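You operate a simulated robot arm through the tools that you are given. There is no shell and no other tool.

You are at the controls of a simulated robot arm. One attempt, no reset.

## Task
Vent the cap, couple the hose and pump the tank up to FULL.
Fine: at the oil unit, the yellow cap and the red-collar hose; the level ends inside the FULL band; then hose back from FILL to REST and cap sealed; no oil spilt.

It is judged by the outcome, as a careful person would: the job done as asked, and still so three seconds after it is handed in. It fails if anything else is knocked over, pushed out of place, dropped, spilled or broken. Lids that push on must go on centred and level and be pressed home; caps that screw on are set level and turned clockwise until they are tight.

## Robot
A 6-joint arm with a two-finger parallel gripper, fixed in place. Base frame: the origin is on the floor under the middle of its stand, x ahead of it, y to its left, z up. Units: mm, rad, N and s.
With the tool pointing down near the work surface it reaches from about 340 to 860 mm from the base axis. Its first joint turns from -2.007 to 2.007 rad. Payload 3.43 kg.
The tool frame sits at the grasp point between the pads (the TCP): z along the fingers, y along the line on which they close. The tips reach 34 mm beyond it. The gripper opens to 128 mm. The fingers are 24 mm wide and 12 mm thick; the gripper's body (48 by 130 mm) begins 96 mm behind the TCP.
Orientation is told as [roll, pitch, yaw] about the base's x, y, z axes, in that order, counted from this pose: with the fingers straight down and closing along the base's y, the tool's x points along the base's -x, its y along +y and its z along -z.

## Interface
- The arm moves only by the tool apply_moves. Its argument "motion" is a list of rows, each an object (a shift or turn left out is 0, a gripper value left out holds the last) with "slide": the shift along the tool's x, y, z in mm, a list of three; "dr": the turn, a rotation vector about the tool's x, y, z in rad, a list of three; "grip": the opening, from 0 (shut) to 1 (fully open). In form: [{"slide": [x, y, z], "dr": [rx, ry, rz], "grip": grip}, ...]. A call has 1 to 20 rows; each row shifts and turns the commanded pose from where the row before left it, along the tool's axes as they then stand. Rows are played at 5 a second. More than 50 mm and 0.15 rad between two rows, or a gripper value outside its range, and nothing of the call is played. Where a pose cannot be reached the arm comes as near as it can. A force on the tool above 90 N (or 10 N above the force at the start of the call, whichever is more), or a blocked arm, ends the call early, and 0.2 s more pass. Each finger travels about 108 mm/s and halts on what it meets, pressing with about 22 N; the grip force reading is that of the motor and also rises with nothing between the fingers. The clock runs only during rows and for 0.2 s after the last one: add rows that do not move to give the fingers time. The reply holds the time, the measured pose of the TCP, the force on the tool along the base axes, the opening and the grip force, in the units named above and with some noise, with the torque about the TCP (base axes, N m) and any sound that the robot's microphone picked up.
- Cameras (640 x 400 px; columns grow to the right, rows downward): "scene" is fixed at [49.1, -498.3, 1538.4]; the picture's right is [0.76, -0.65, 0.00], its down [-0.28, -0.33, -0.90] and it looks along [0.59, 0.68, -0.44] (base axes); focal length 290 px, centre (320, 200). "wrist" rides on the gripper at [76, -11, -160] in the tool frame; the picture's right is [0.15, 0.99, 0.00], its down [-0.88, 0.13, -0.46] and it looks along [-0.45, 0.07, 0.89] (tool axes); focal length 234 px, centre (320, 200). There is no depth. A picture from a camera that has moved, and an enlarged one, comes with that camera's place and axes in the base frame and with its lens.
- grab_frame(camera): a new picture of that camera. No time passes.
- raise_lower(by): moves the trunk up (or, below 0, down) by that many mm; the arm rides with it, the base frame stays. It gives what a move gives, with no picture.
- zoom(camera, box): a new picture of the part [left, top, right, bottom] of that camera's present view, enlarged. No time passes.
- close_job(): hands the job in; it is judged then, once.

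Places have to be worked out from the pictures, the camera data and where the tool is seen. Open the gripper and draw the arm clear of the work before you hand the job in, unless the task says otherwise.

The tools are called after "Emit:" as name(argument=value, ...) on one line, values as JSON. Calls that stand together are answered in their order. apply_moves: Moves the arm, as the interface text tells. Its arguments: {"type":"object","properties":{"motion":{"type":"array","items":{"type":"object","properties":{"slide":{"type":"array","items":{"type":"number"}},"dr":{"type":"array","items":{"type":"number"}},"grip":{"type":"number"}}}}},"required":["motion"]} The other tools are called the same way: raise_lower (by) moves the trunk up or down; grab_frame (camera) takes a picture; zoom (camera, box) takes an enlarged picture of a part of a camera's view; close_job () hands the job in.

At the start:

```text
time_s: 0.0
ee_pos: [498.9, 195.6, 1462.5]
orientation: [-0.001, 0.001, 0.001]
ft_force: [-0.4, 0.9, 0.4]
ft_torque: [0.02, 0.02, 0.01]
opening: 127.9
grip_force: 0.0
trunk travel left (down, up): [-650.0, 140.0]
```

scene: 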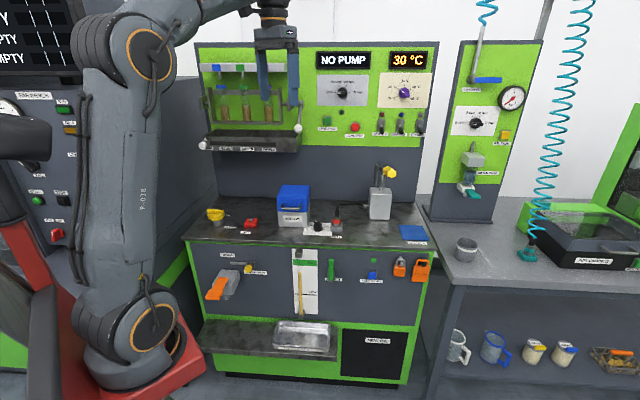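
wrist: 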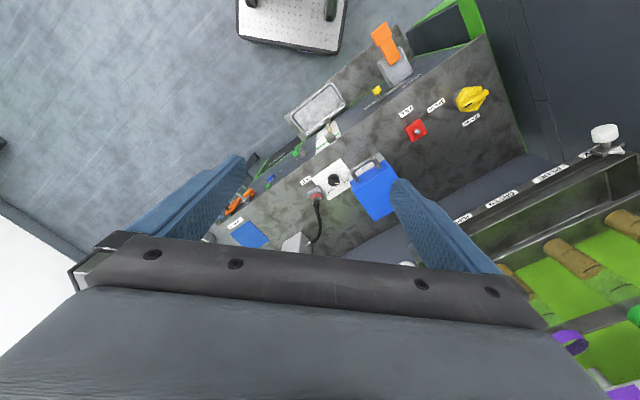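

I'll start by zooming into the pictures to learn what is on the bench before moving.

Emit:
zoom(camera="scene", box=[180, 150, 440, 312])

Emit:
zoom(camera="scene", box=[190, 30, 450, 192])

Emit:
zoom(camera="scene", box=[190, 240, 440, 396])

Emit:
zoom(camera="wrist", box=[200, 60, 520, 260])

```text
2.46 times, centred on (310, 231) of scene
camera zoom: at [49.1, -498.3, 1538.4], right [0.76, -0.65, 0.0], down [-0.28, -0.33, -0.9], along [0.59, 0.68, -0.44], focal length 713 px, centre (345, 124)
```

zoom: 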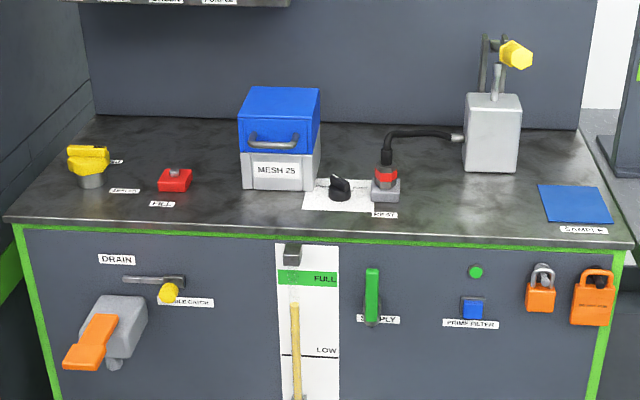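

```text
2.46 times, centred on (320, 111) of scene
camera zoom: at [49.1, -498.3, 1538.4], right [0.76, -0.65, 0.0], down [-0.28, -0.33, -0.9], along [0.59, 0.68, -0.44], focal length 713 px, centre (320, 419)
```

zoom: 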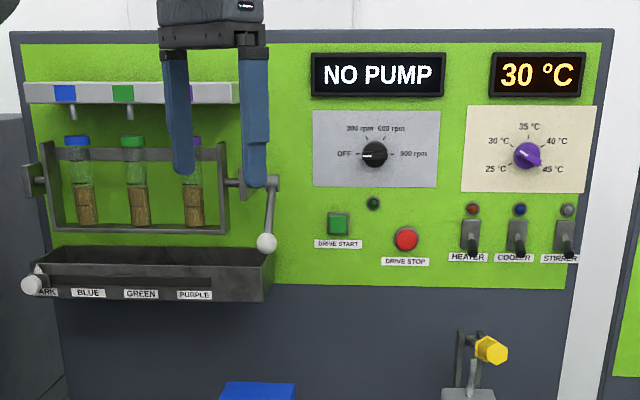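

```text
2.56 times, centred on (315, 318) of scene
camera zoom: at [49.1, -498.3, 1538.4], right [0.76, -0.65, 0.0], down [-0.28, -0.33, -0.9], along [0.59, 0.68, -0.44], focal length 741 px, centre (333, -102)
```

zoom: 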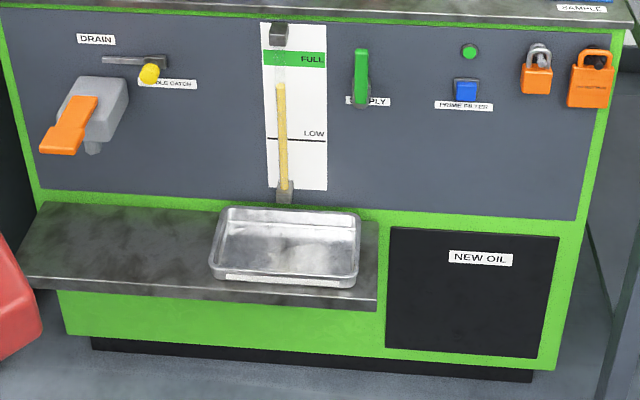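

```text
2.00 times, centred on (360, 160) of wrist
camera zoom: at [424.2, 184.7, 1623.5], right [-0.15, 0.99, 0.0], down [0.88, 0.13, 0.46], along [0.45, 0.07, -0.89], focal length 468 px, centre (240, 280)
```

zoom: 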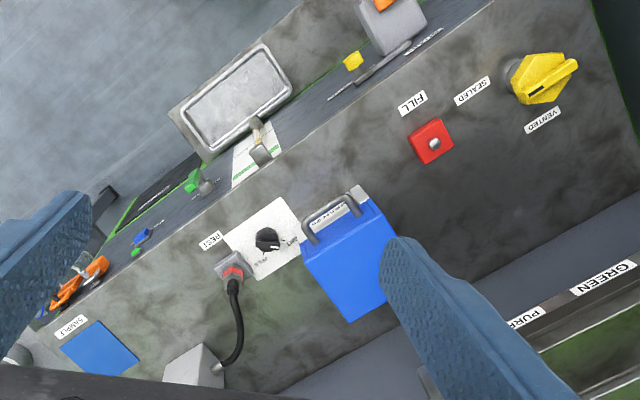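

The red-collar hose rests next to a knob plate, and the hose runs to a grey box with a yellow-handled lever, probably the pump. I'll zoom in further to read the labels before moving.

Emit:
zoom(camera="wrist", box=[280, 140, 400, 215])

Emit:
zoom(camera="scene", box=[290, 160, 410, 235])

Emit:
zoom(camera="scene", box=[195, 195, 275, 245])

Emit:
zoom(camera="scene", box=[270, 240, 350, 320])

Emit:
zoom(camera="wrist", box=[400, 70, 520, 145])

```text
5.33 times, centred on (340, 178) of wrist
camera zoom: at [424.2, 184.7, 1623.5], right [-0.15, 0.99, 0.0], down [0.88, 0.13, 0.46], along [0.45, 0.07, -0.89], focal length 1249 px, centre (213, 320)
```

zoom: 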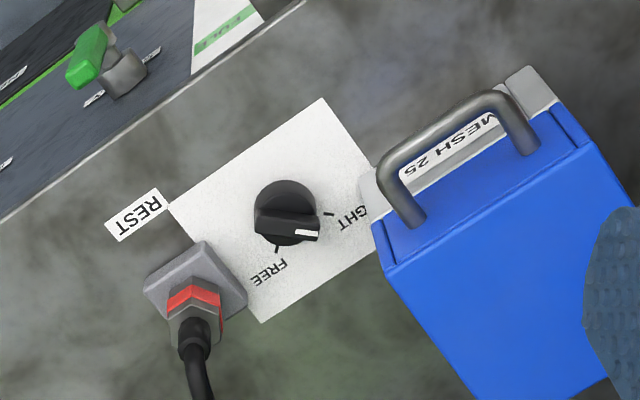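

```text
5.33 times, centred on (350, 198) of scene
camera zoom: at [49.1, -498.3, 1538.4], right [0.76, -0.65, 0.0], down [-0.28, -0.33, -0.9], along [0.59, 0.68, -0.44], focal length 1544 px, centre (160, 213)
```

zoom: 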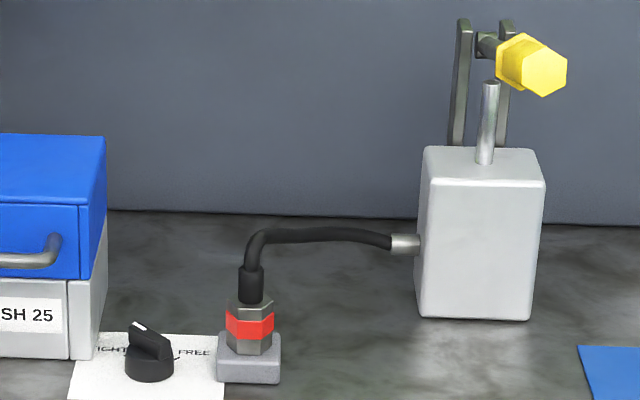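

```text
8.00 times, centred on (235, 220) of scene
camera zoom: at [49.1, -498.3, 1538.4], right [0.76, -0.65, 0.0], down [-0.28, -0.33, -0.9], along [0.59, 0.68, -0.44], focal length 2317 px, centre (1000, 40)
```

zoom: 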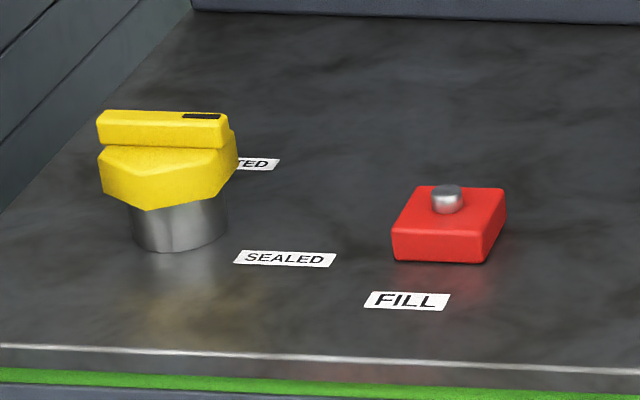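

```text
5.00 times, centred on (310, 280) of scene
camera zoom: at [49.1, -498.3, 1538.4], right [0.76, -0.65, 0.0], down [-0.28, -0.33, -0.9], along [0.59, 0.68, -0.44], focal length 1448 px, centre (370, -200)
```

zoom: 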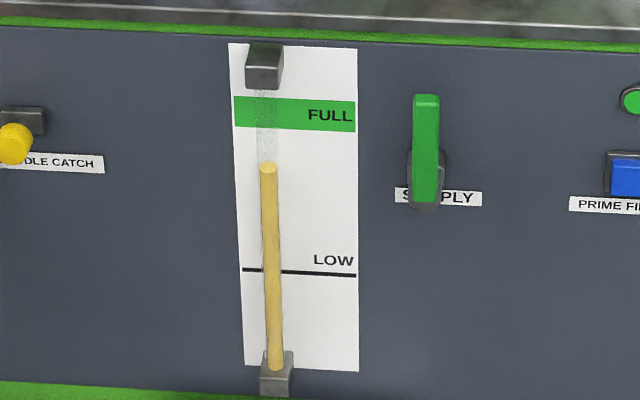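

```text
5.33 times, centred on (460, 108) of wrist
camera zoom: at [424.2, 184.7, 1623.5], right [-0.15, 0.99, 0.0], down [0.88, 0.13, 0.46], along [0.45, 0.07, -0.89], focal length 1249 px, centre (-427, 693)
```

zoom: 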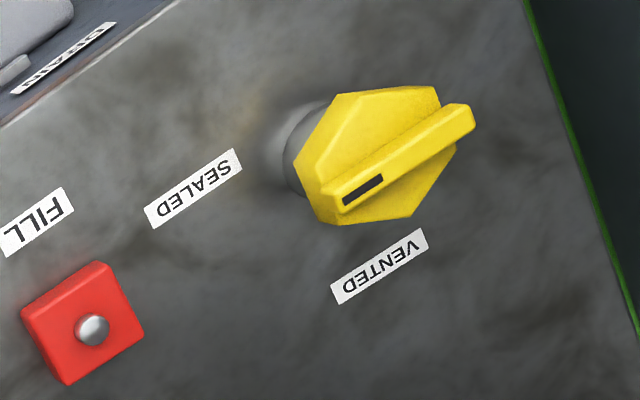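

The cap's mark sits at SEALED, with VENTED 90° counter-clockwise behind it, and the level is below the FULL band. The FREE/TIGHT knob appears to belong to the filter lid. I'll move the wrist camera forward, tilted, to study the pump and the hose.

Emit:
apply_moves(motion=[{"slide": [-17, -8, 35]}, {"slide": [-17, -8, 35]}, {"slide": [-17, -8, 35]}, {"slide": [-17, -8, 35]}, {"slide": [-17, -7, 36]}, {"slide": [-16, -7, 36]}, {"dr": [0, -0.15, 0]}, {"dr": [0, -0.15, 0]}, {"dr": [0, -0.15, 0]}, {"dr": [0, -0.15, 0]}, {}])

Emit:
grab_frame(camera="wrist")

Emit:
grab_frame(camera="scene")

```text
time_s: 2.4
ee_pos: [599.3, 150.8, 1252.0]
orientation: [-0.001, -0.602, 0.0]
ft_force: [-1.4, 0.9, -0.5]
ft_torque: [-0.01, 0.0, 0.02]
opening: 128.2
grip_force: 0.1
trunk travel left (down, up): [-650.0, 140.0]
```

```text
taken
camera wrist: at [447.2, 139.6, 1340.8], right [-0.12, 0.99, -0.08], down [0.47, 0.13, 0.87], along [0.88, 0.07, -0.48], focal length 234 px, centre (320, 200)
```

wrist: 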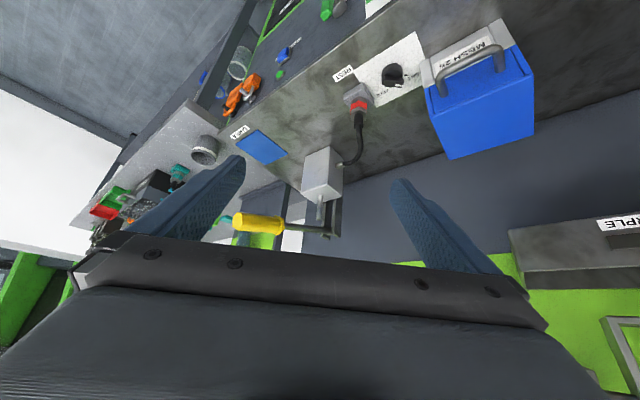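

```text
taken
```

scene: 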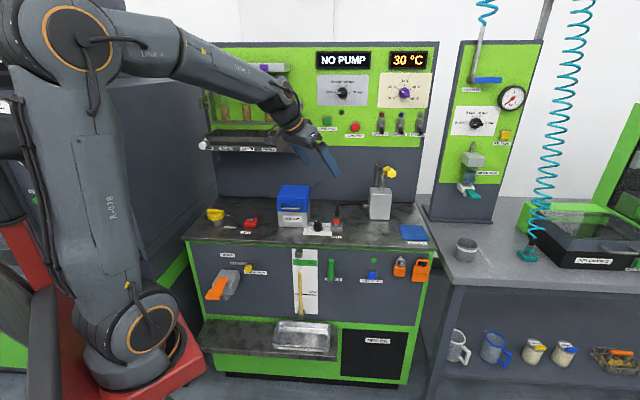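

Emit:
zoom(camera="wrist", box=[200, 60, 440, 260])

Emit:
zoom(camera="wrist", box=[210, 140, 370, 250])

Emit:
zoom(camera="wrist", box=[320, 40, 440, 140])

```text
2.00 times, centred on (320, 160) of wrist
camera zoom: at [447.2, 139.6, 1340.8], right [-0.12, 0.99, -0.08], down [0.47, 0.13, 0.87], along [0.88, 0.07, -0.48], focal length 468 px, centre (320, 280)
```

zoom: 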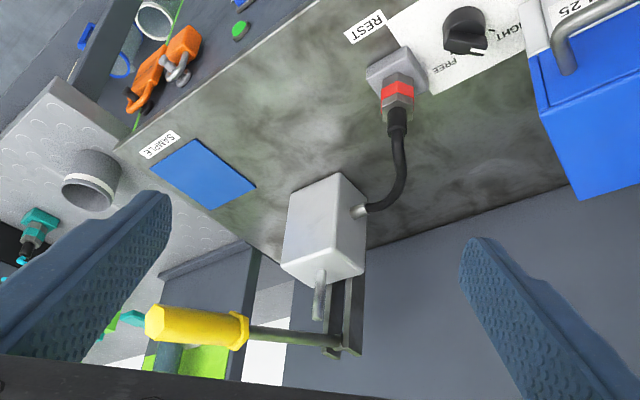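

```text
3.64 times, centred on (290, 195) of wrist
camera zoom: at [447.2, 139.6, 1340.8], right [-0.12, 0.99, -0.08], down [0.47, 0.13, 0.87], along [0.88, 0.07, -0.48], focal length 852 px, centre (429, 218)
```

zoom: 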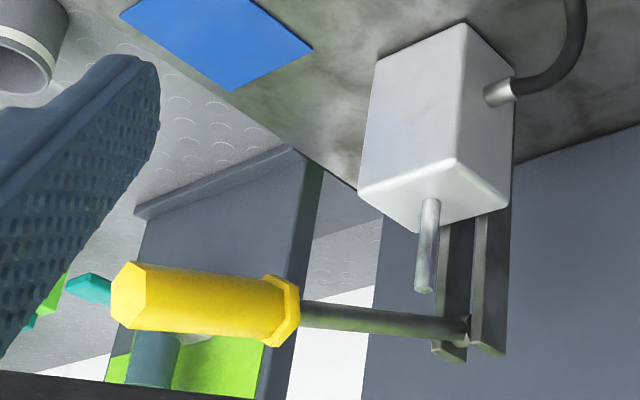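

```text
4.00 times, centred on (380, 90) of wrist
camera zoom: at [447.2, 139.6, 1340.8], right [-0.12, 0.99, -0.08], down [0.47, 0.13, 0.87], along [0.88, 0.07, -0.48], focal length 937 px, centre (80, 640)
```

zoom: 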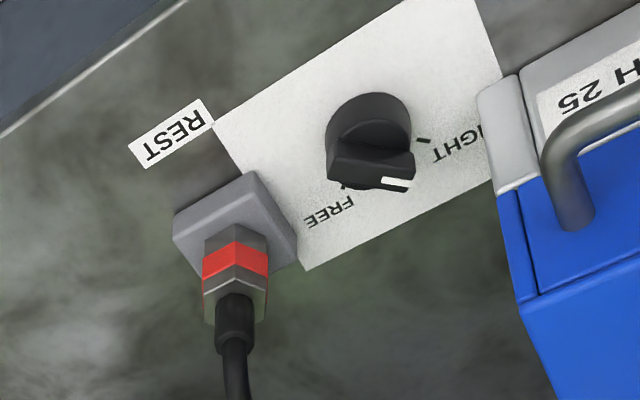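

The lever pivots behind the pump at about (1007, 213, 1122), and its handle runs forward to about (829, 36, 1192). I'll level the tool now and move above the cap to locate it and its labels.

Emit:
apply_moves(motion=[{"dr": [0, 0.15, 0]}, {"dr": [0, 0.15, 0]}, {"dr": [0, 0.15, 0]}, {"dr": [0, 0.152, 0]}, {"slide": [22, 36.5, 0]}, {"slide": [22, 36.5, 0]}, {"slide": [22, 36.5, 0]}, {"slide": [22, 36.5, 0]}, {"slide": [22, 36.5, 0]}, {"slide": [22, 36.5, 0]}, {"slide": [22, 36.5, 0]}, {"slide": [22, 36.5, 0]}, {"slide": [22, 36.5, 0]}, {}])

Emit:
grab_frame(camera="wrist")

Emit:
grab_frame(camera="scene")

```text
refused: row 4 steps farther than a row can; nothing moved
```

```text
taken
camera wrist: at [447.2, 139.6, 1340.8], right [-0.12, 0.99, -0.08], down [0.47, 0.13, 0.87], along [0.88, 0.07, -0.48], focal length 234 px, centre (320, 200)
```

wrist: 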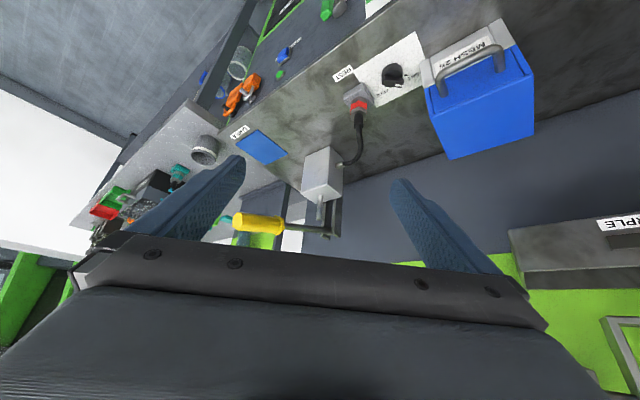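

```text
taken
```

scene: 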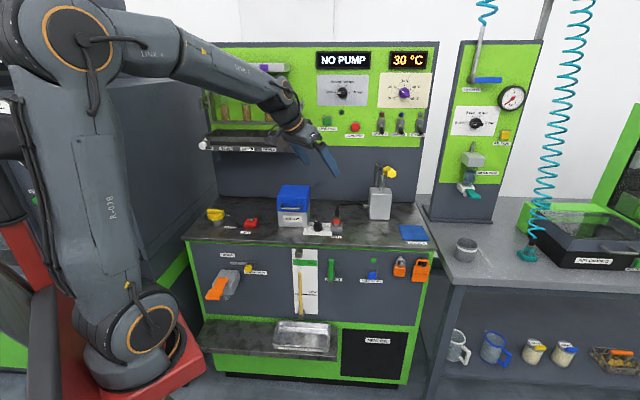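

The call was refused because one row turned 0.152 rad, just over the limit. I'll send the same move with 0.15 rad steps.

Emit:
apply_moves(motion=[{"dr": [0, 0.15, 0]}, {"dr": [0, 0.15, 0]}, {"dr": [0, 0.15, 0]}, {"dr": [0, 0.15, 0]}, {"slide": [22, 36.5, 0]}, {"slide": [22, 36.5, 0]}, {"slide": [22, 36.5, 0]}, {"slide": [22, 36.5, 0]}, {"slide": [22, 36.5, 0]}, {"slide": [22, 36.5, 0]}, {"slide": [22, 36.5, 0]}, {"slide": [22, 36.5, 0]}, {"slide": [22, 36.5, 0]}, {}])

Emit:
grab_frame(camera="wrist")

Emit:
grab_frame(camera="scene")

```text
time_s: 5.4
ee_pos: [403.1, 475.7, 1253.9]
orientation: [0.0, 0.0, 0.001]
ft_force: [-0.7, 0.4, -1.4]
ft_torque: [-0.01, -0.01, 0.01]
opening: 128.0
grip_force: 0.0
trunk travel left (down, up): [-650.0, 140.0]
```

```text
taken
camera wrist: at [326.9, 466.1, 1413.3], right [-0.15, 0.99, 0.0], down [0.88, 0.13, 0.46], along [0.45, 0.07, -0.89], focal length 234 px, centre (320, 200)
```

wrist: 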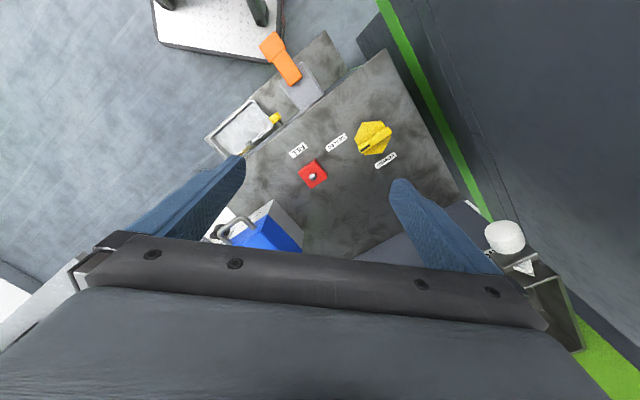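

```text
taken
```

scene: 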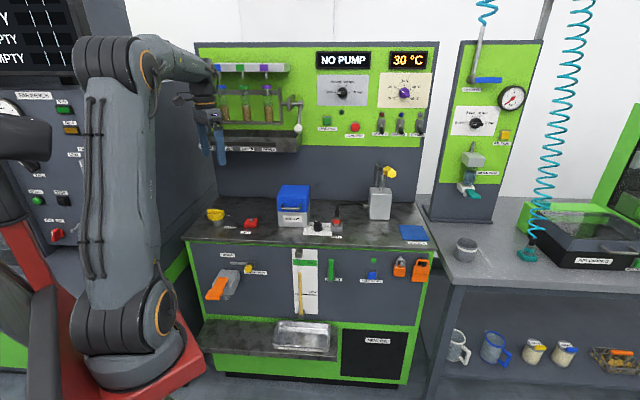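

A tray with a white end knob sits near (434, 664, 1229), just behind and above the cap, so clearance to the gripper matters. I'll zoom on both views to check it and locate the cap precisely.

Emit:
zoom(camera="scene", box=[150, 40, 310, 240])

Emit:
zoom(camera="wrist", box=[280, 90, 440, 190])

Emit:
zoom(camera="wrist", box=[380, 160, 600, 320])

```text
2.00 times, centred on (230, 140) of scene
camera zoom: at [49.1, -498.3, 1538.4], right [0.76, -0.65, 0.0], down [-0.28, -0.33, -0.9], along [0.59, 0.68, -0.44], focal length 579 px, centre (500, 320)
```

zoom: 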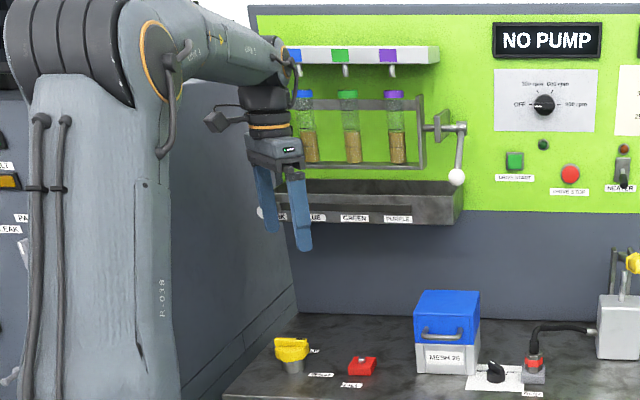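

```text
4.00 times, centred on (360, 140) of wrist
camera zoom: at [326.9, 466.1, 1413.3], right [-0.15, 0.99, 0.0], down [0.88, 0.13, 0.46], along [0.45, 0.07, -0.89], focal length 937 px, centre (160, 440)
```

zoom: 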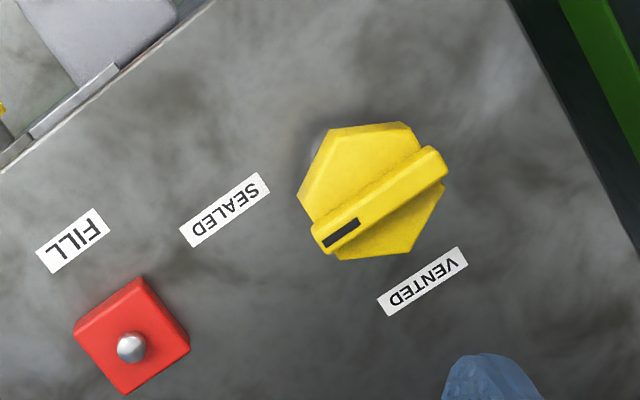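

```text
2.50 times, centred on (490, 240) of wrist
camera zoom: at [326.9, 466.1, 1413.3], right [-0.15, 0.99, 0.0], down [0.88, 0.13, 0.46], along [0.45, 0.07, -0.89], focal length 585 px, centre (-105, 100)
```

zoom: 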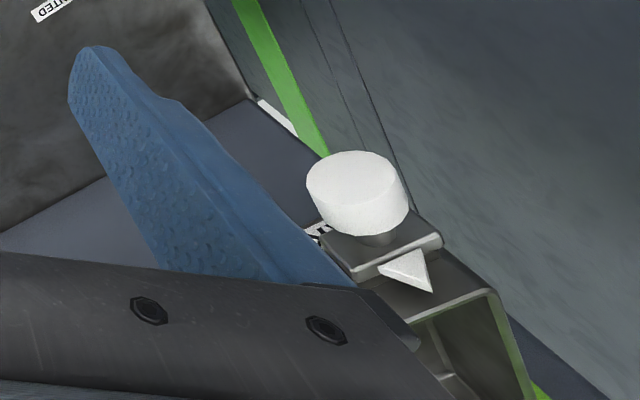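

The cap bar's centre is near (411.5, 583.5), its top is at about z 970, and it points along the bench at roughly -45°. I'll yaw to -45° and descend in front of the bench before sliding in, so the gripper body stays under the tray and knob.

Emit:
apply_moves(motion=[{"dr": [0, 0, 0.131]}, {"dr": [0, 0, 0.131]}, {"dr": [0, 0, 0.131]}, {"dr": [0, 0, 0.131]}, {"dr": [0, 0, 0.131]}, {"dr": [0, 0, 0.131]}, {"slide": [0, 0, 43]}, {"slide": [0, 0, 43]}, {"slide": [0, 0, 43]}, {"slide": [0, 0, 43]}, {"slide": [0, 0, 43]}, {}])

Emit:
grab_frame(camera="wrist")

Emit:
grab_frame(camera="scene")

```text
time_s: 8.0
ee_pos: [402.5, 478.1, 1036.1]
orientation: [0.001, -0.001, -0.786]
ft_force: [-0.6, -0.7, 0.1]
ft_torque: [-0.02, 0.01, 0.0]
opening: 128.1
grip_force: 0.1
trunk travel left (down, up): [-650.0, 140.0]
```

```text
taken
camera wrist: at [340.8, 524.5, 1195.6], right [0.6, 0.8, 0.0], down [0.71, -0.53, 0.46], along [0.37, -0.27, -0.89], focal length 234 px, centre (320, 200)
```

wrist: 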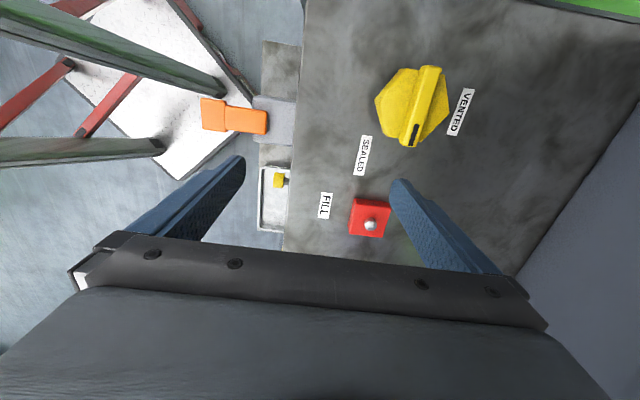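

```text
taken
```

scene: 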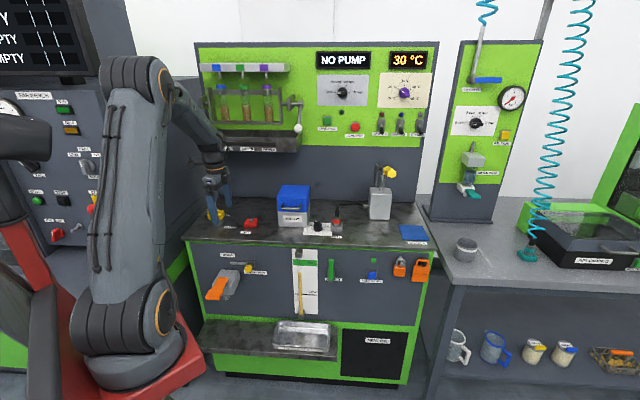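

I'll zoom on the cap from here to refine its position.

Emit:
zoom(camera="wrist", box=[310, 50, 510, 250])

Emit:
zoom(camera="scene", box=[180, 100, 260, 250])

```text
2.00 times, centred on (410, 150) of wrist
camera zoom: at [340.8, 524.5, 1195.6], right [0.6, 0.8, 0.0], down [0.71, -0.53, 0.46], along [0.37, -0.27, -0.89], focal length 468 px, centre (140, 300)
```

zoom: 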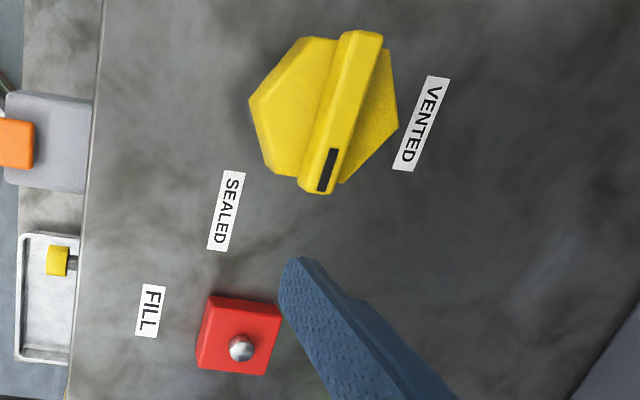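

```text
2.67 times, centred on (220, 175) of scene
camera zoom: at [49.1, -498.3, 1538.4], right [0.76, -0.65, 0.0], down [-0.28, -0.33, -0.9], along [0.59, 0.68, -0.44], focal length 772 px, centre (587, 267)
```

zoom: 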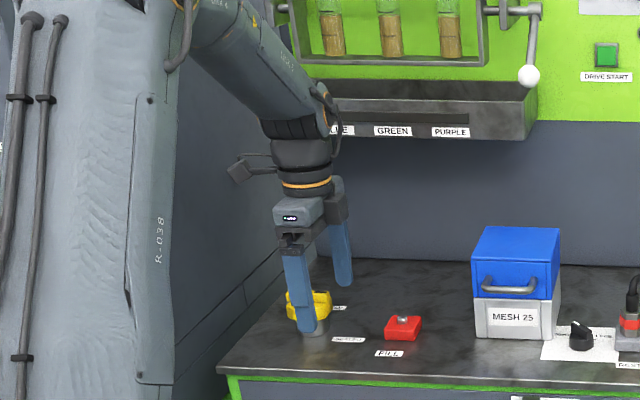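

The cap centre is near (410, 583), with the bar top at about z 975-980. I'll drop slightly and move back first, then left, so the open fingers straddle the bar.

Emit:
apply_moves(motion=[{"slide": [0, 0, 14]}, {"slide": [0, 40, 0]}, {"slide": [0, 39.8, 0]}, {"slide": [35, 0, 0]}, {"slide": [34.3, 0, 0]}, {}])

Emit:
grab_frame(camera="wrist")

Emit:
zoom(camera="scene", box=[170, 110, 270, 250])

```text
time_s: 9.4
ee_pos: [408.3, 582.6, 1022.4]
orientation: [0.0, 0.001, -0.786]
ft_force: [0.5, -0.1, -0.6]
ft_torque: [0.0, 0.0, 0.02]
opening: 127.8
grip_force: 0.0
trunk travel left (down, up): [-650.0, 140.0]
```

```text
taken
camera wrist: at [347.0, 628.2, 1182.5], right [0.6, 0.8, 0.0], down [0.71, -0.53, 0.46], along [0.37, -0.27, -0.89], focal length 234 px, centre (320, 200)
```

wrist: 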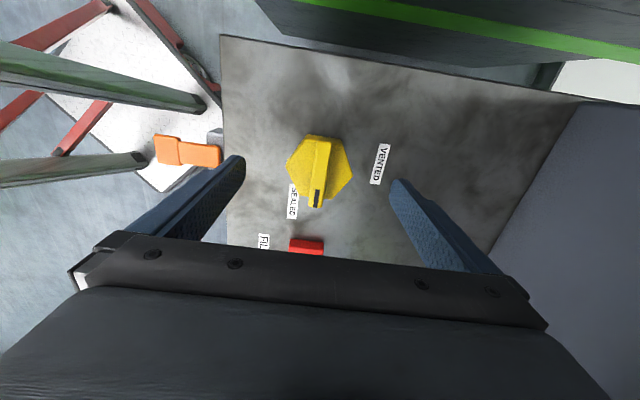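

```text
2.86 times, centred on (220, 180) of scene
camera zoom: at [49.1, -498.3, 1538.4], right [0.76, -0.65, 0.0], down [-0.28, -0.33, -0.9], along [0.59, 0.68, -0.44], focal length 827 px, centre (606, 257)
```

zoom: 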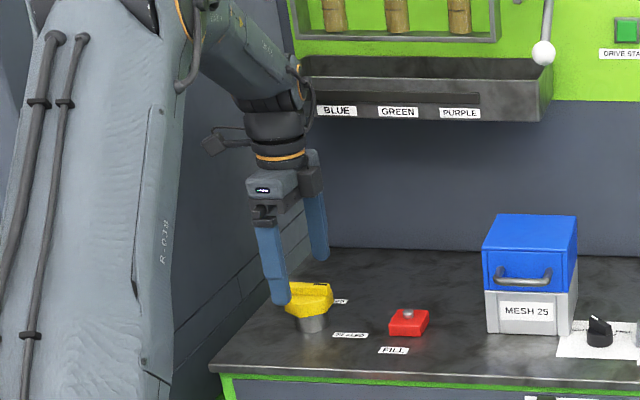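

The tool axis projects onto the bar centre, and the bar is about 3° off my yaw. I'll align the yaw and lower the tips to around z 965, beside the bar, then check.

Emit:
apply_moves(motion=[{"dr": [0, 0, -0.045]}, {"slide": [0, 0, 8]}, {"slide": [0, 0, 8]}, {"slide": [0, 0, 8]}, {"grip": 0.45}, {"grip": 0.45}])

Emit:
grab_frame(camera="wrist")

Emit:
zoom(camera="scene", box=[190, 180, 250, 230])

```text
time_s: 10.8
ee_pos: [409.7, 582.6, 999.1]
orientation: [0.001, 0.001, -0.741]
ft_force: [-0.7, -1.2, -0.7]
ft_torque: [0.0, 0.01, 0.04]
opening: 58.6
grip_force: 1.4
trunk travel left (down, up): [-650.0, 140.0]
```

```text
taken
camera wrist: at [346.5, 625.6, 1158.1], right [0.56, 0.83, 0.0], down [0.74, -0.5, 0.46], along [0.38, -0.26, -0.89], focal length 234 px, centre (320, 200)
```

wrist: 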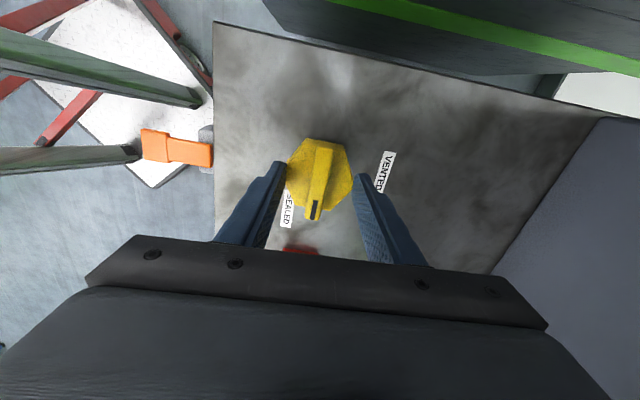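

```text
8.00 times, centred on (220, 205) of scene
camera zoom: at [49.1, -498.3, 1538.4], right [0.76, -0.65, 0.0], down [-0.28, -0.33, -0.9], along [0.59, 0.68, -0.44], focal length 2317 px, centre (1120, 160)
```

zoom: 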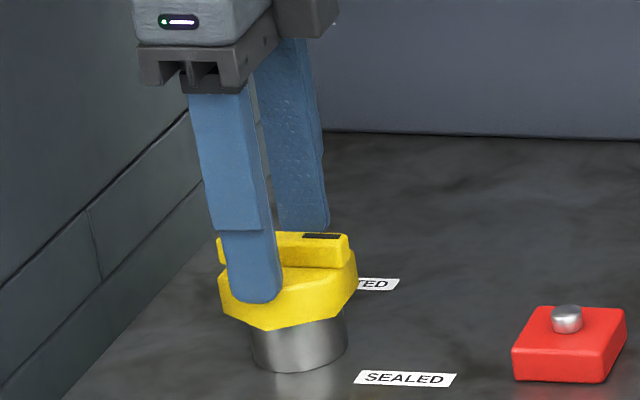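

The tips straddle the bar. I'll zoom the wrist view to check centring before closing.

Emit:
zoom(camera="wrist", box=[250, 120, 410, 230])

```text
3.64 times, centred on (330, 175) of wrist
camera zoom: at [346.5, 625.6, 1158.1], right [0.56, 0.83, 0.0], down [0.74, -0.5, 0.46], along [0.38, -0.26, -0.89], focal length 852 px, centre (284, 291)
```

zoom: 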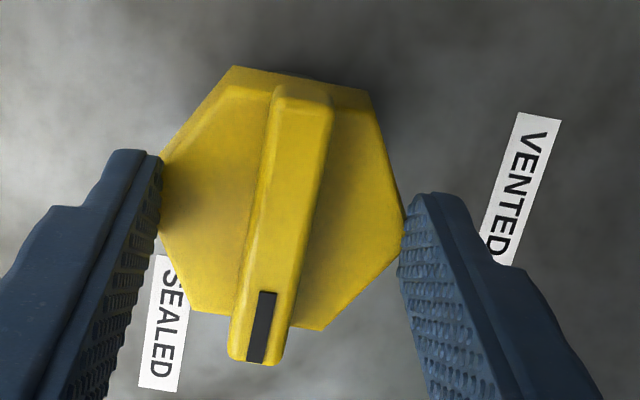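

The tool axis matches the cap centre within about 2 mm. I'll raise 2 mm so the tips clear the hex top, then close on the bar.

Emit:
apply_moves(motion=[{"slide": [0, 0, -2]}, {"grip": 0.3}, {"grip": 0.2}, {"grip": 0.05}, {"grip": 0.05}, {"grip": 0.05}])

Emit:
zoom(camera="wrist", box=[250, 120, 410, 230])

Emit:
zoom(camera="scene", box=[190, 180, 250, 230])

```text
time_s: 12.2
ee_pos: [410.4, 579.4, 1000.9]
orientation: [-0.004, 0.0, -0.739]
ft_force: [-8.1, -16.7, -7.7]
ft_torque: [-1.28, 0.29, 0.0]
opening: 55.1
grip_force: 45.5
trunk travel left (down, up): [-650.0, 140.0]
```

```text
3.64 times, centred on (330, 175) of wrist
camera zoom: at [346.4, 624.7, 1159.8], right [0.56, 0.83, 0.0], down [0.74, -0.5, 0.46], along [0.38, -0.26, -0.89], focal length 852 px, centre (284, 291)
```

zoom: 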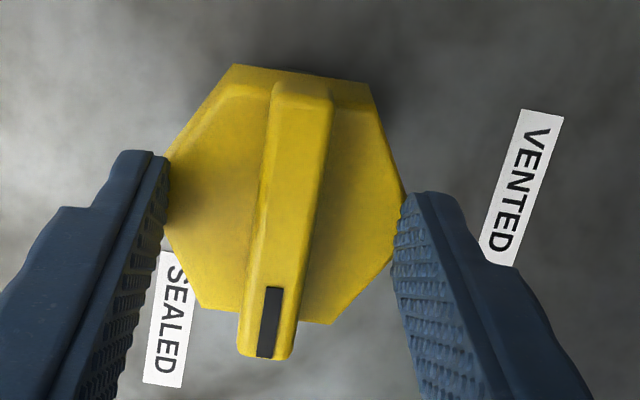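

```text
8.00 times, centred on (220, 205) of scene
camera zoom: at [49.1, -498.3, 1538.4], right [0.76, -0.65, 0.0], down [-0.28, -0.33, -0.9], along [0.59, 0.68, -0.44], focal length 2317 px, centre (1120, 160)
```

zoom: 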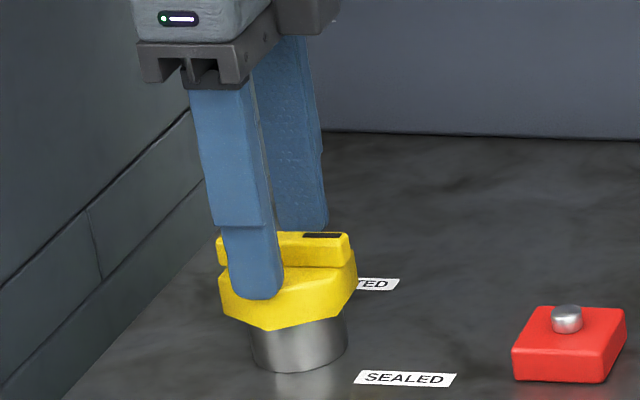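

The fingers stopped at 55 mm on the hex body's corners, so the hex reaches higher than I judged. Gripping across the hex flats will be firmer, so I'll open, rotate the tool by +30°, go a little deeper and look again.

Emit:
apply_moves(motion=[{"grip": 0.62}, {"grip": 0.62}, {"dr": [0, 0, -0.131]}, {"dr": [0, 0, -0.131]}, {"dr": [0, 0, -0.131]}, {"dr": [0, 0, -0.131]}, {}])

Emit:
zoom(camera="wrist", box=[240, 100, 420, 230])

Emit:
zoom(camera="scene", box=[190, 180, 250, 230])

```text
time_s: 13.8
ee_pos: [410.0, 582.0, 999.0]
orientation: [0.0, 0.0, -0.214]
ft_force: [0.0, -0.1, 0.4]
ft_torque: [-0.02, 0.0, 0.05]
opening: 79.2
grip_force: 0.0
trunk travel left (down, up): [-650.0, 140.0]
```

```text
3.08 times, centred on (330, 165) of wrist
camera zoom: at [333.4, 588.5, 1160.4], right [0.07, 1.0, 0.0], down [0.89, -0.06, 0.46], along [0.45, -0.03, -0.89], focal length 720 px, centre (289, 308)
```

zoom: 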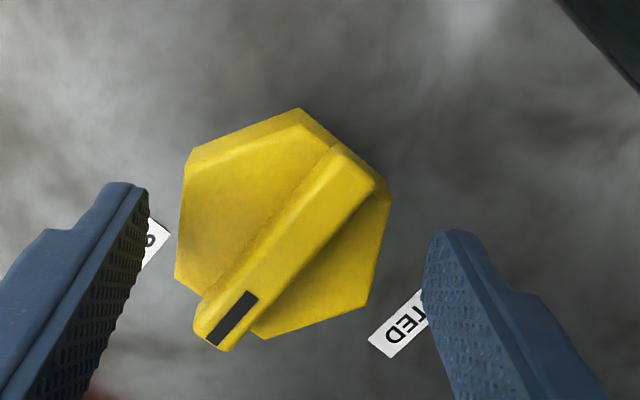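

```text
8.00 times, centred on (220, 205) of scene
camera zoom: at [49.1, -498.3, 1538.4], right [0.76, -0.65, 0.0], down [-0.28, -0.33, -0.9], along [0.59, 0.68, -0.44], focal length 2317 px, centre (1120, 160)
```

zoom: 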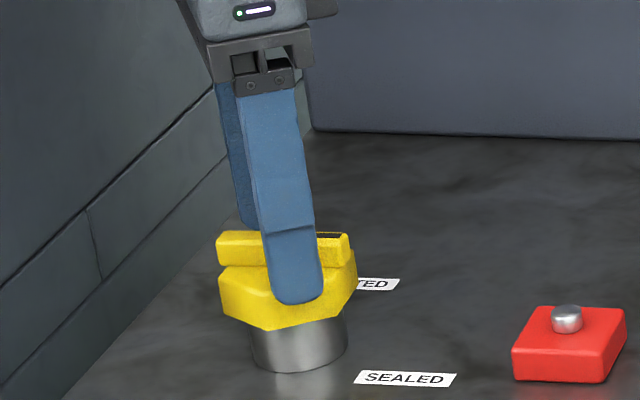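

The hex flats now face the pads, and the cap centre looks about 2 mm off my axis. I'll recentre, go down 11 mm and close across the flats.

Emit:
apply_moves(motion=[{"slide": [1.0, -2.3, 0]}, {"slide": [0, 0, 6]}, {"slide": [0, 0, 5]}, {"grip": 0.45}, {"grip": 0.4}, {"grip": 0.35}, {"grip": 0.3}, {"grip": 0.3}])

Emit:
zoom(camera="wrist", box=[240, 100, 420, 230])

Emit:
zoom(camera="scene", box=[190, 180, 250, 230])

```text
time_s: 15.6
ee_pos: [407.4, 580.4, 989.7]
orientation: [-0.002, 0.0, -0.217]
ft_force: [-4.9, -9.7, -3.3]
ft_torque: [-0.13, 0.12, -0.06]
opening: 63.5
grip_force: 44.8
trunk travel left (down, up): [-650.0, 140.0]
```

```text
3.08 times, centred on (330, 165) of wrist
camera zoom: at [331.9, 586.7, 1149.5], right [0.07, 1.0, 0.0], down [0.89, -0.06, 0.46], along [0.45, -0.03, -0.89], focal length 720 px, centre (289, 308)
```

zoom: 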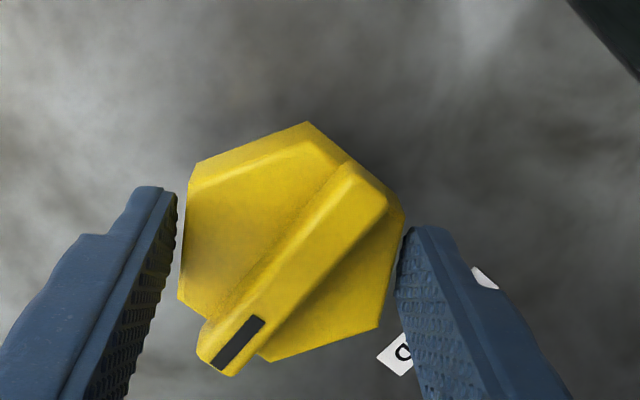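

```text
8.00 times, centred on (220, 205) of scene
camera zoom: at [49.1, -498.3, 1538.4], right [0.76, -0.65, 0.0], down [-0.28, -0.33, -0.9], along [0.59, 0.68, -0.44], focal length 2317 px, centre (1120, 160)
```

zoom: 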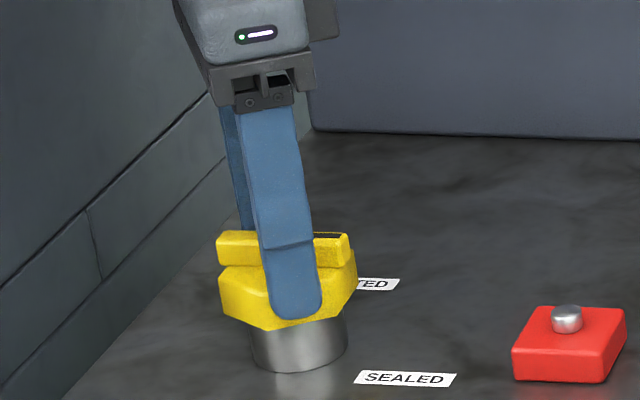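

I now have a firm grip across the flats (63.5 mm) with the tool axis on the cap centre. I'll start the counter-clockwise turn toward VENTED, watching force and torque.

Emit:
apply_moves(motion=[{"dr": [0, 0, -0.1]}, {"dr": [0, 0, -0.1]}, {"dr": [0, 0, -0.1]}, {"dr": [0, 0, -0.1]}, {}])

Emit:
zoom(camera="scene", box=[190, 180, 250, 230])

```text
time_s: 16.8
ee_pos: [408.0, 579.9, 991.1]
orientation: [-0.003, 0.002, 0.186]
ft_force: [-10.4, -21.6, -8.8]
ft_torque: [-0.25, -0.13, -0.07]
opening: 63.5
grip_force: 45.1
trunk travel left (down, up): [-650.0, 140.0]
```

```text
8.00 times, centred on (220, 205) of scene
camera zoom: at [49.1, -498.3, 1538.4], right [0.76, -0.65, 0.0], down [-0.28, -0.33, -0.9], along [0.59, 0.68, -0.44], focal length 2317 px, centre (1120, 160)
```

zoom: 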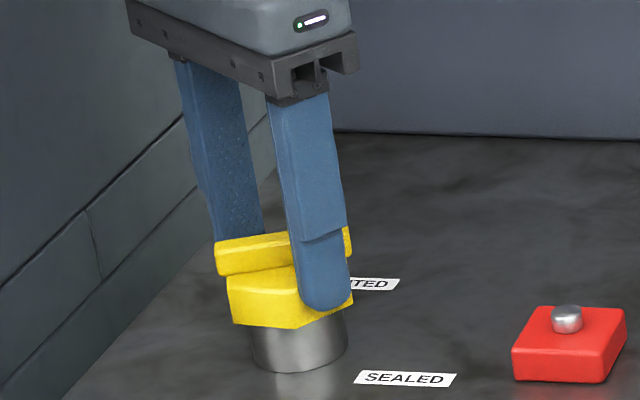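

The cap is turning. The side force suggests the true axis is a couple of mm nearer the front, so I'll recentre slightly and continue.

Emit:
apply_moves(motion=[{"slide": [1.3, -1.9, 0.5]}, {"dr": [0, 0, -0.1]}, {"dr": [0, 0, -0.1]}, {"dr": [0, 0, -0.1]}, {"dr": [0, 0, -0.1]}, {}])

Emit:
zoom(camera="wrist", box=[240, 100, 420, 230])

Emit:
zoom(camera="scene", box=[190, 180, 250, 230])

```text
time_s: 18.2
ee_pos: [409.0, 578.9, 990.5]
orientation: [0.0, -0.002, 0.585]
ft_force: [4.1, 0.7, 2.7]
ft_torque: [-0.21, 0.14, 0.02]
opening: 63.7
grip_force: 45.1
trunk travel left (down, up): [-650.0, 140.0]
```

```text
3.08 times, centred on (330, 165) of wrist
camera zoom: at [351.2, 528.0, 1149.3], right [-0.67, 0.74, 0.0], down [0.66, 0.59, 0.46], along [0.34, 0.31, -0.89], focal length 720 px, centre (289, 308)
```

zoom: 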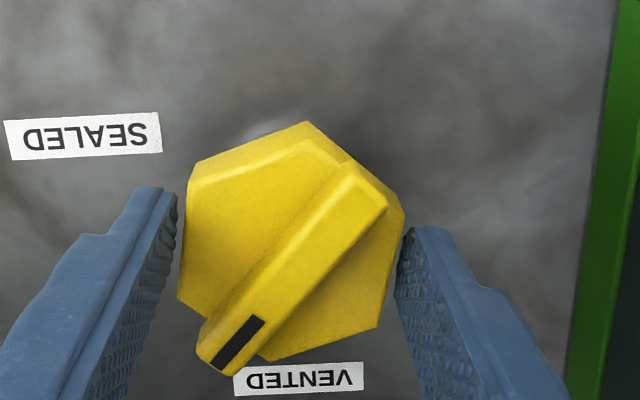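

```text
8.00 times, centred on (220, 205) of scene
camera zoom: at [49.1, -498.3, 1538.4], right [0.76, -0.65, 0.0], down [-0.28, -0.33, -0.9], along [0.59, 0.68, -0.44], focal length 2317 px, centre (1120, 160)
```

zoom: 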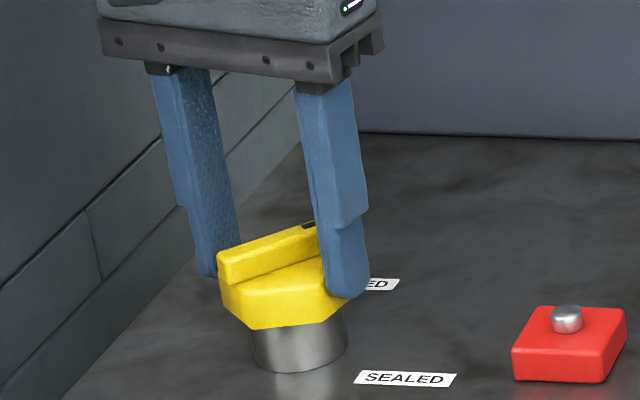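

The forces are small and the mark is approaching VENTED after about 46°. I'll keep turning the rest.

Emit:
apply_moves(motion=[{"dr": [0, 0, -0.1]}, {"dr": [0, 0, -0.1]}, {"dr": [0, 0, -0.1]}, {"dr": [0, 0, -0.1]}, {"dr": [0, 0, -0.1]}, {}])

Emit:
zoom(camera="wrist", box=[240, 100, 420, 230])

```text
time_s: 19.6
ee_pos: [407.9, 577.6, 989.1]
orientation: [0.0, 0.001, 1.084]
ft_force: [16.6, -4.2, 7.7]
ft_torque: [0.42, -0.67, -0.05]
opening: 63.6
grip_force: 45.3
trunk travel left (down, up): [-650.0, 140.0]
```

```text
3.08 times, centred on (330, 165) of wrist
camera zoom: at [383.7, 506.4, 1149.5], right [-0.94, 0.33, 0.0], down [0.3, 0.84, 0.46], along [0.15, 0.43, -0.89], focal length 720 px, centre (289, 308)
```

zoom: 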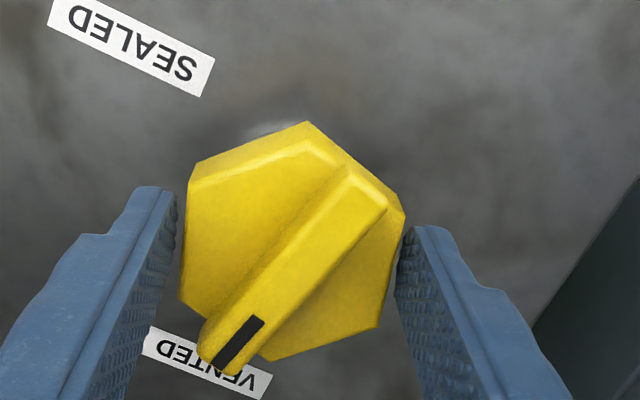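

I've turned about 75°. I'll recentre toward +x to relieve the side force and finish the last 15°.

Emit:
apply_moves(motion=[{"slide": [-0.7, -2.4, 0]}, {"dr": [0, 0, -0.1]}, {"dr": [0, 0, -0.1]}, {"dr": [0, 0, -0.07]}, {}])

Emit:
grab_frame(camera="wrist")

Emit:
zoom(camera="scene", box=[190, 180, 250, 230])

```text
time_s: 20.8
ee_pos: [408.9, 578.0, 989.2]
orientation: [0.0, -0.003, 1.355]
ft_force: [3.6, -1.8, 11.6]
ft_torque: [0.12, -0.29, -0.92]
opening: 63.5
grip_force: 44.6
trunk travel left (down, up): [-650.0, 140.0]
```

```text
taken
camera wrist: at [404.6, 501.9, 1149.1], right [-1.0, 0.07, 0.0], down [0.06, 0.89, 0.46], along [0.03, 0.46, -0.89], focal length 234 px, centre (320, 200)
```

wrist: 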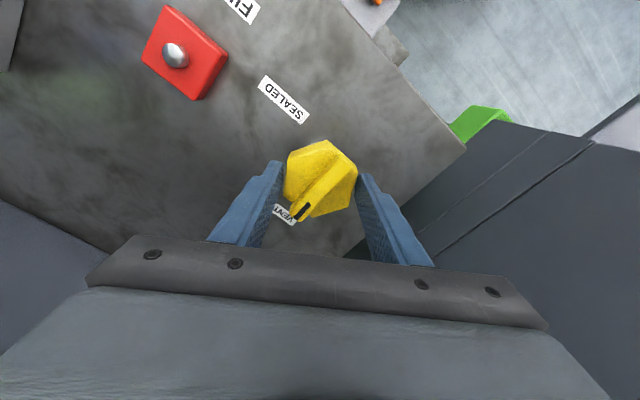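

```text
8.00 times, centred on (220, 205) of scene
camera zoom: at [49.1, -498.3, 1538.4], right [0.76, -0.65, 0.0], down [-0.28, -0.33, -0.9], along [0.59, 0.68, -0.44], focal length 2317 px, centre (1120, 160)
```

zoom: 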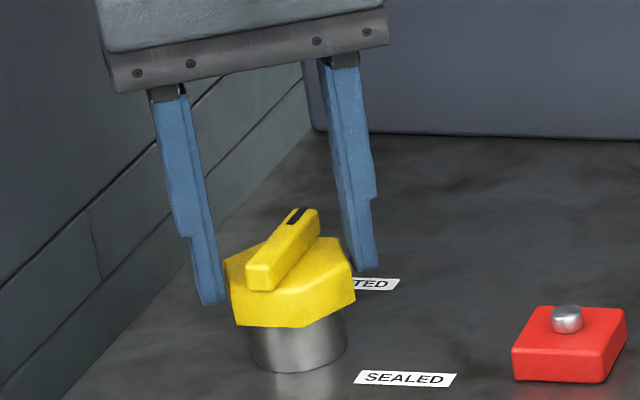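

The mark points at VENTED, and the 0.9 N·m torque suggests a stop. I'll nudge slightly further to confirm I'm at the end.

Emit:
apply_moves(motion=[{"dr": [0, 0, -0.04]}, {}])

Emit:
zoom(camera="wrist", box=[240, 100, 420, 230])

```text
time_s: 21.4
ee_pos: [409.3, 576.7, 990.0]
orientation: [-0.002, -0.001, 1.394]
ft_force: [1.4, -2.5, 8.0]
ft_torque: [0.0, -0.22, -0.88]
opening: 63.5
grip_force: 44.6
trunk travel left (down, up): [-650.0, 140.0]
```

```text
3.08 times, centred on (330, 165) of wrist
camera zoom: at [407.8, 502.0, 1148.8], right [-1.0, 0.03, 0.0], down [0.03, 0.89, 0.46], along [0.01, 0.46, -0.89], focal length 720 px, centre (289, 308)
```

zoom: 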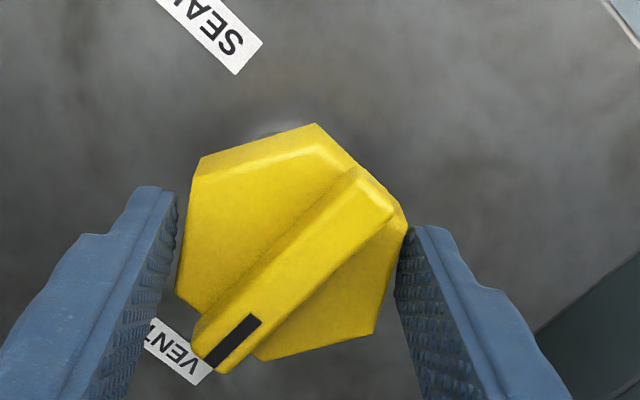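

The cap slipped slightly in the pads while it stayed put, so it is at its VENTED stop. I'll ease back, release, lift clear and withdraw toward the front, turning the tool back to yaw 0.

Emit:
apply_moves(motion=[{"dr": [0, 0, 0.03]}, {"grip": 0.7}, {"grip": 0.7}, {"slide": [0, 0, -18]}, {"slide": [0, 0, -18]}, {"slide": [27.5, 18.8, 0]}, {"slide": [27.5, 18.8, 0]}, {"slide": [27.5, 18.8, 0]}, {"slide": [0, 0, -40]}, {"slide": [0, 0, -40]}, {"slide": [0, 0, -40]}, {}])

Emit:
zoom(camera="scene", box=[180, 100, 280, 240])

```text
time_s: 24.0
ee_pos: [337.9, 508.8, 1146.5]
orientation: [-0.001, -0.002, 1.365]
ft_force: [-0.3, 0.6, 0.1]
ft_torque: [-0.04, 0.01, -0.01]
opening: 89.5
grip_force: 0.0
trunk travel left (down, up): [-650.0, 140.0]
```

```text
2.86 times, centred on (230, 170) of scene
camera zoom: at [49.1, -498.3, 1538.4], right [0.76, -0.65, 0.0], down [-0.28, -0.33, -0.9], along [0.59, 0.68, -0.44], focal length 827 px, centre (577, 286)
```

zoom: 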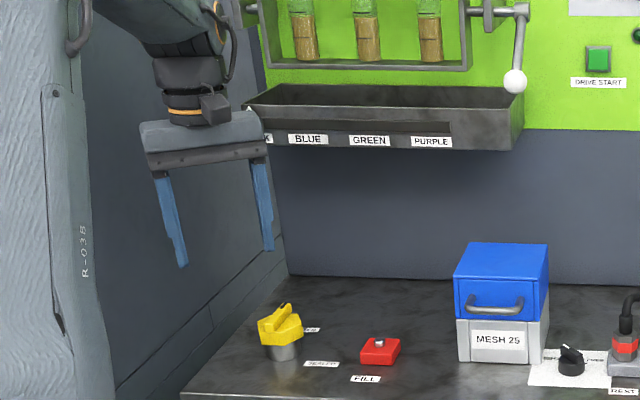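

The cap stands at VENTED. Now I'll travel along the bench front to look down on the hose coupling at REST.

Emit:
apply_moves(motion=[{"dr": [0, 0, 0.1365]}, {"dr": [0, 0, 0.1365]}, {"dr": [0, 0, 0.1365]}, {"dr": [0, 0, 0.1365]}, {"dr": [0, 0, 0.1365]}, {"dr": [0, 0, 0.1365]}, {"dr": [0, 0, 0.1365]}, {"dr": [0, 0, 0.1365]}, {"dr": [0, 0, 0.1365]}, {"dr": [0, 0, 0.1365]}, {"slide": [-34.5, -34.3, 0]}, {"slide": [-34.5, -34.3, 0]}, {"slide": [-34.5, -34.3, 0]}, {"slide": [-34.5, -34.3, 0]}, {"slide": [-34.5, -34.3, 0]}, {"slide": [-34.5, -34.3, 0]}, {"slide": [-34.5, -34.3, 0]}, {"slide": [-34.5, -34.3, 0]}, {"slide": [-34.5, -34.3, 0]}, {}])

Emit:
grab_frame(camera="wrist")

Emit:
grab_frame(camera="scene")

```text
time_s: 28.2
ee_pos: [647.9, 199.1, 1145.4]
orientation: [0.001, 0.0, 0.0]
ft_force: [0.3, 0.8, 0.0]
ft_torque: [-0.01, 0.02, -0.01]
opening: 90.0
grip_force: 0.1
trunk travel left (down, up): [-650.0, 140.0]
```

```text
taken
camera wrist: at [572.8, 189.1, 1306.3], right [-0.15, 0.99, 0.0], down [0.88, 0.13, 0.46], along [0.45, 0.07, -0.89], focal length 234 px, centre (320, 200)
```

wrist: 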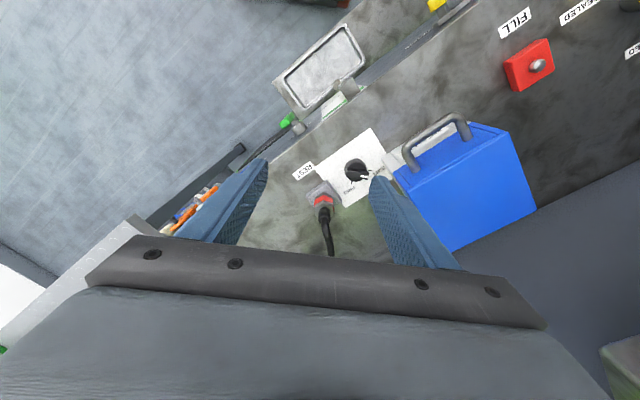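

```text
taken
```

scene: 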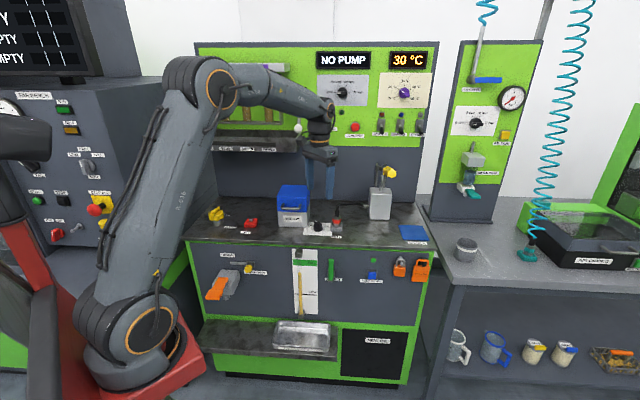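

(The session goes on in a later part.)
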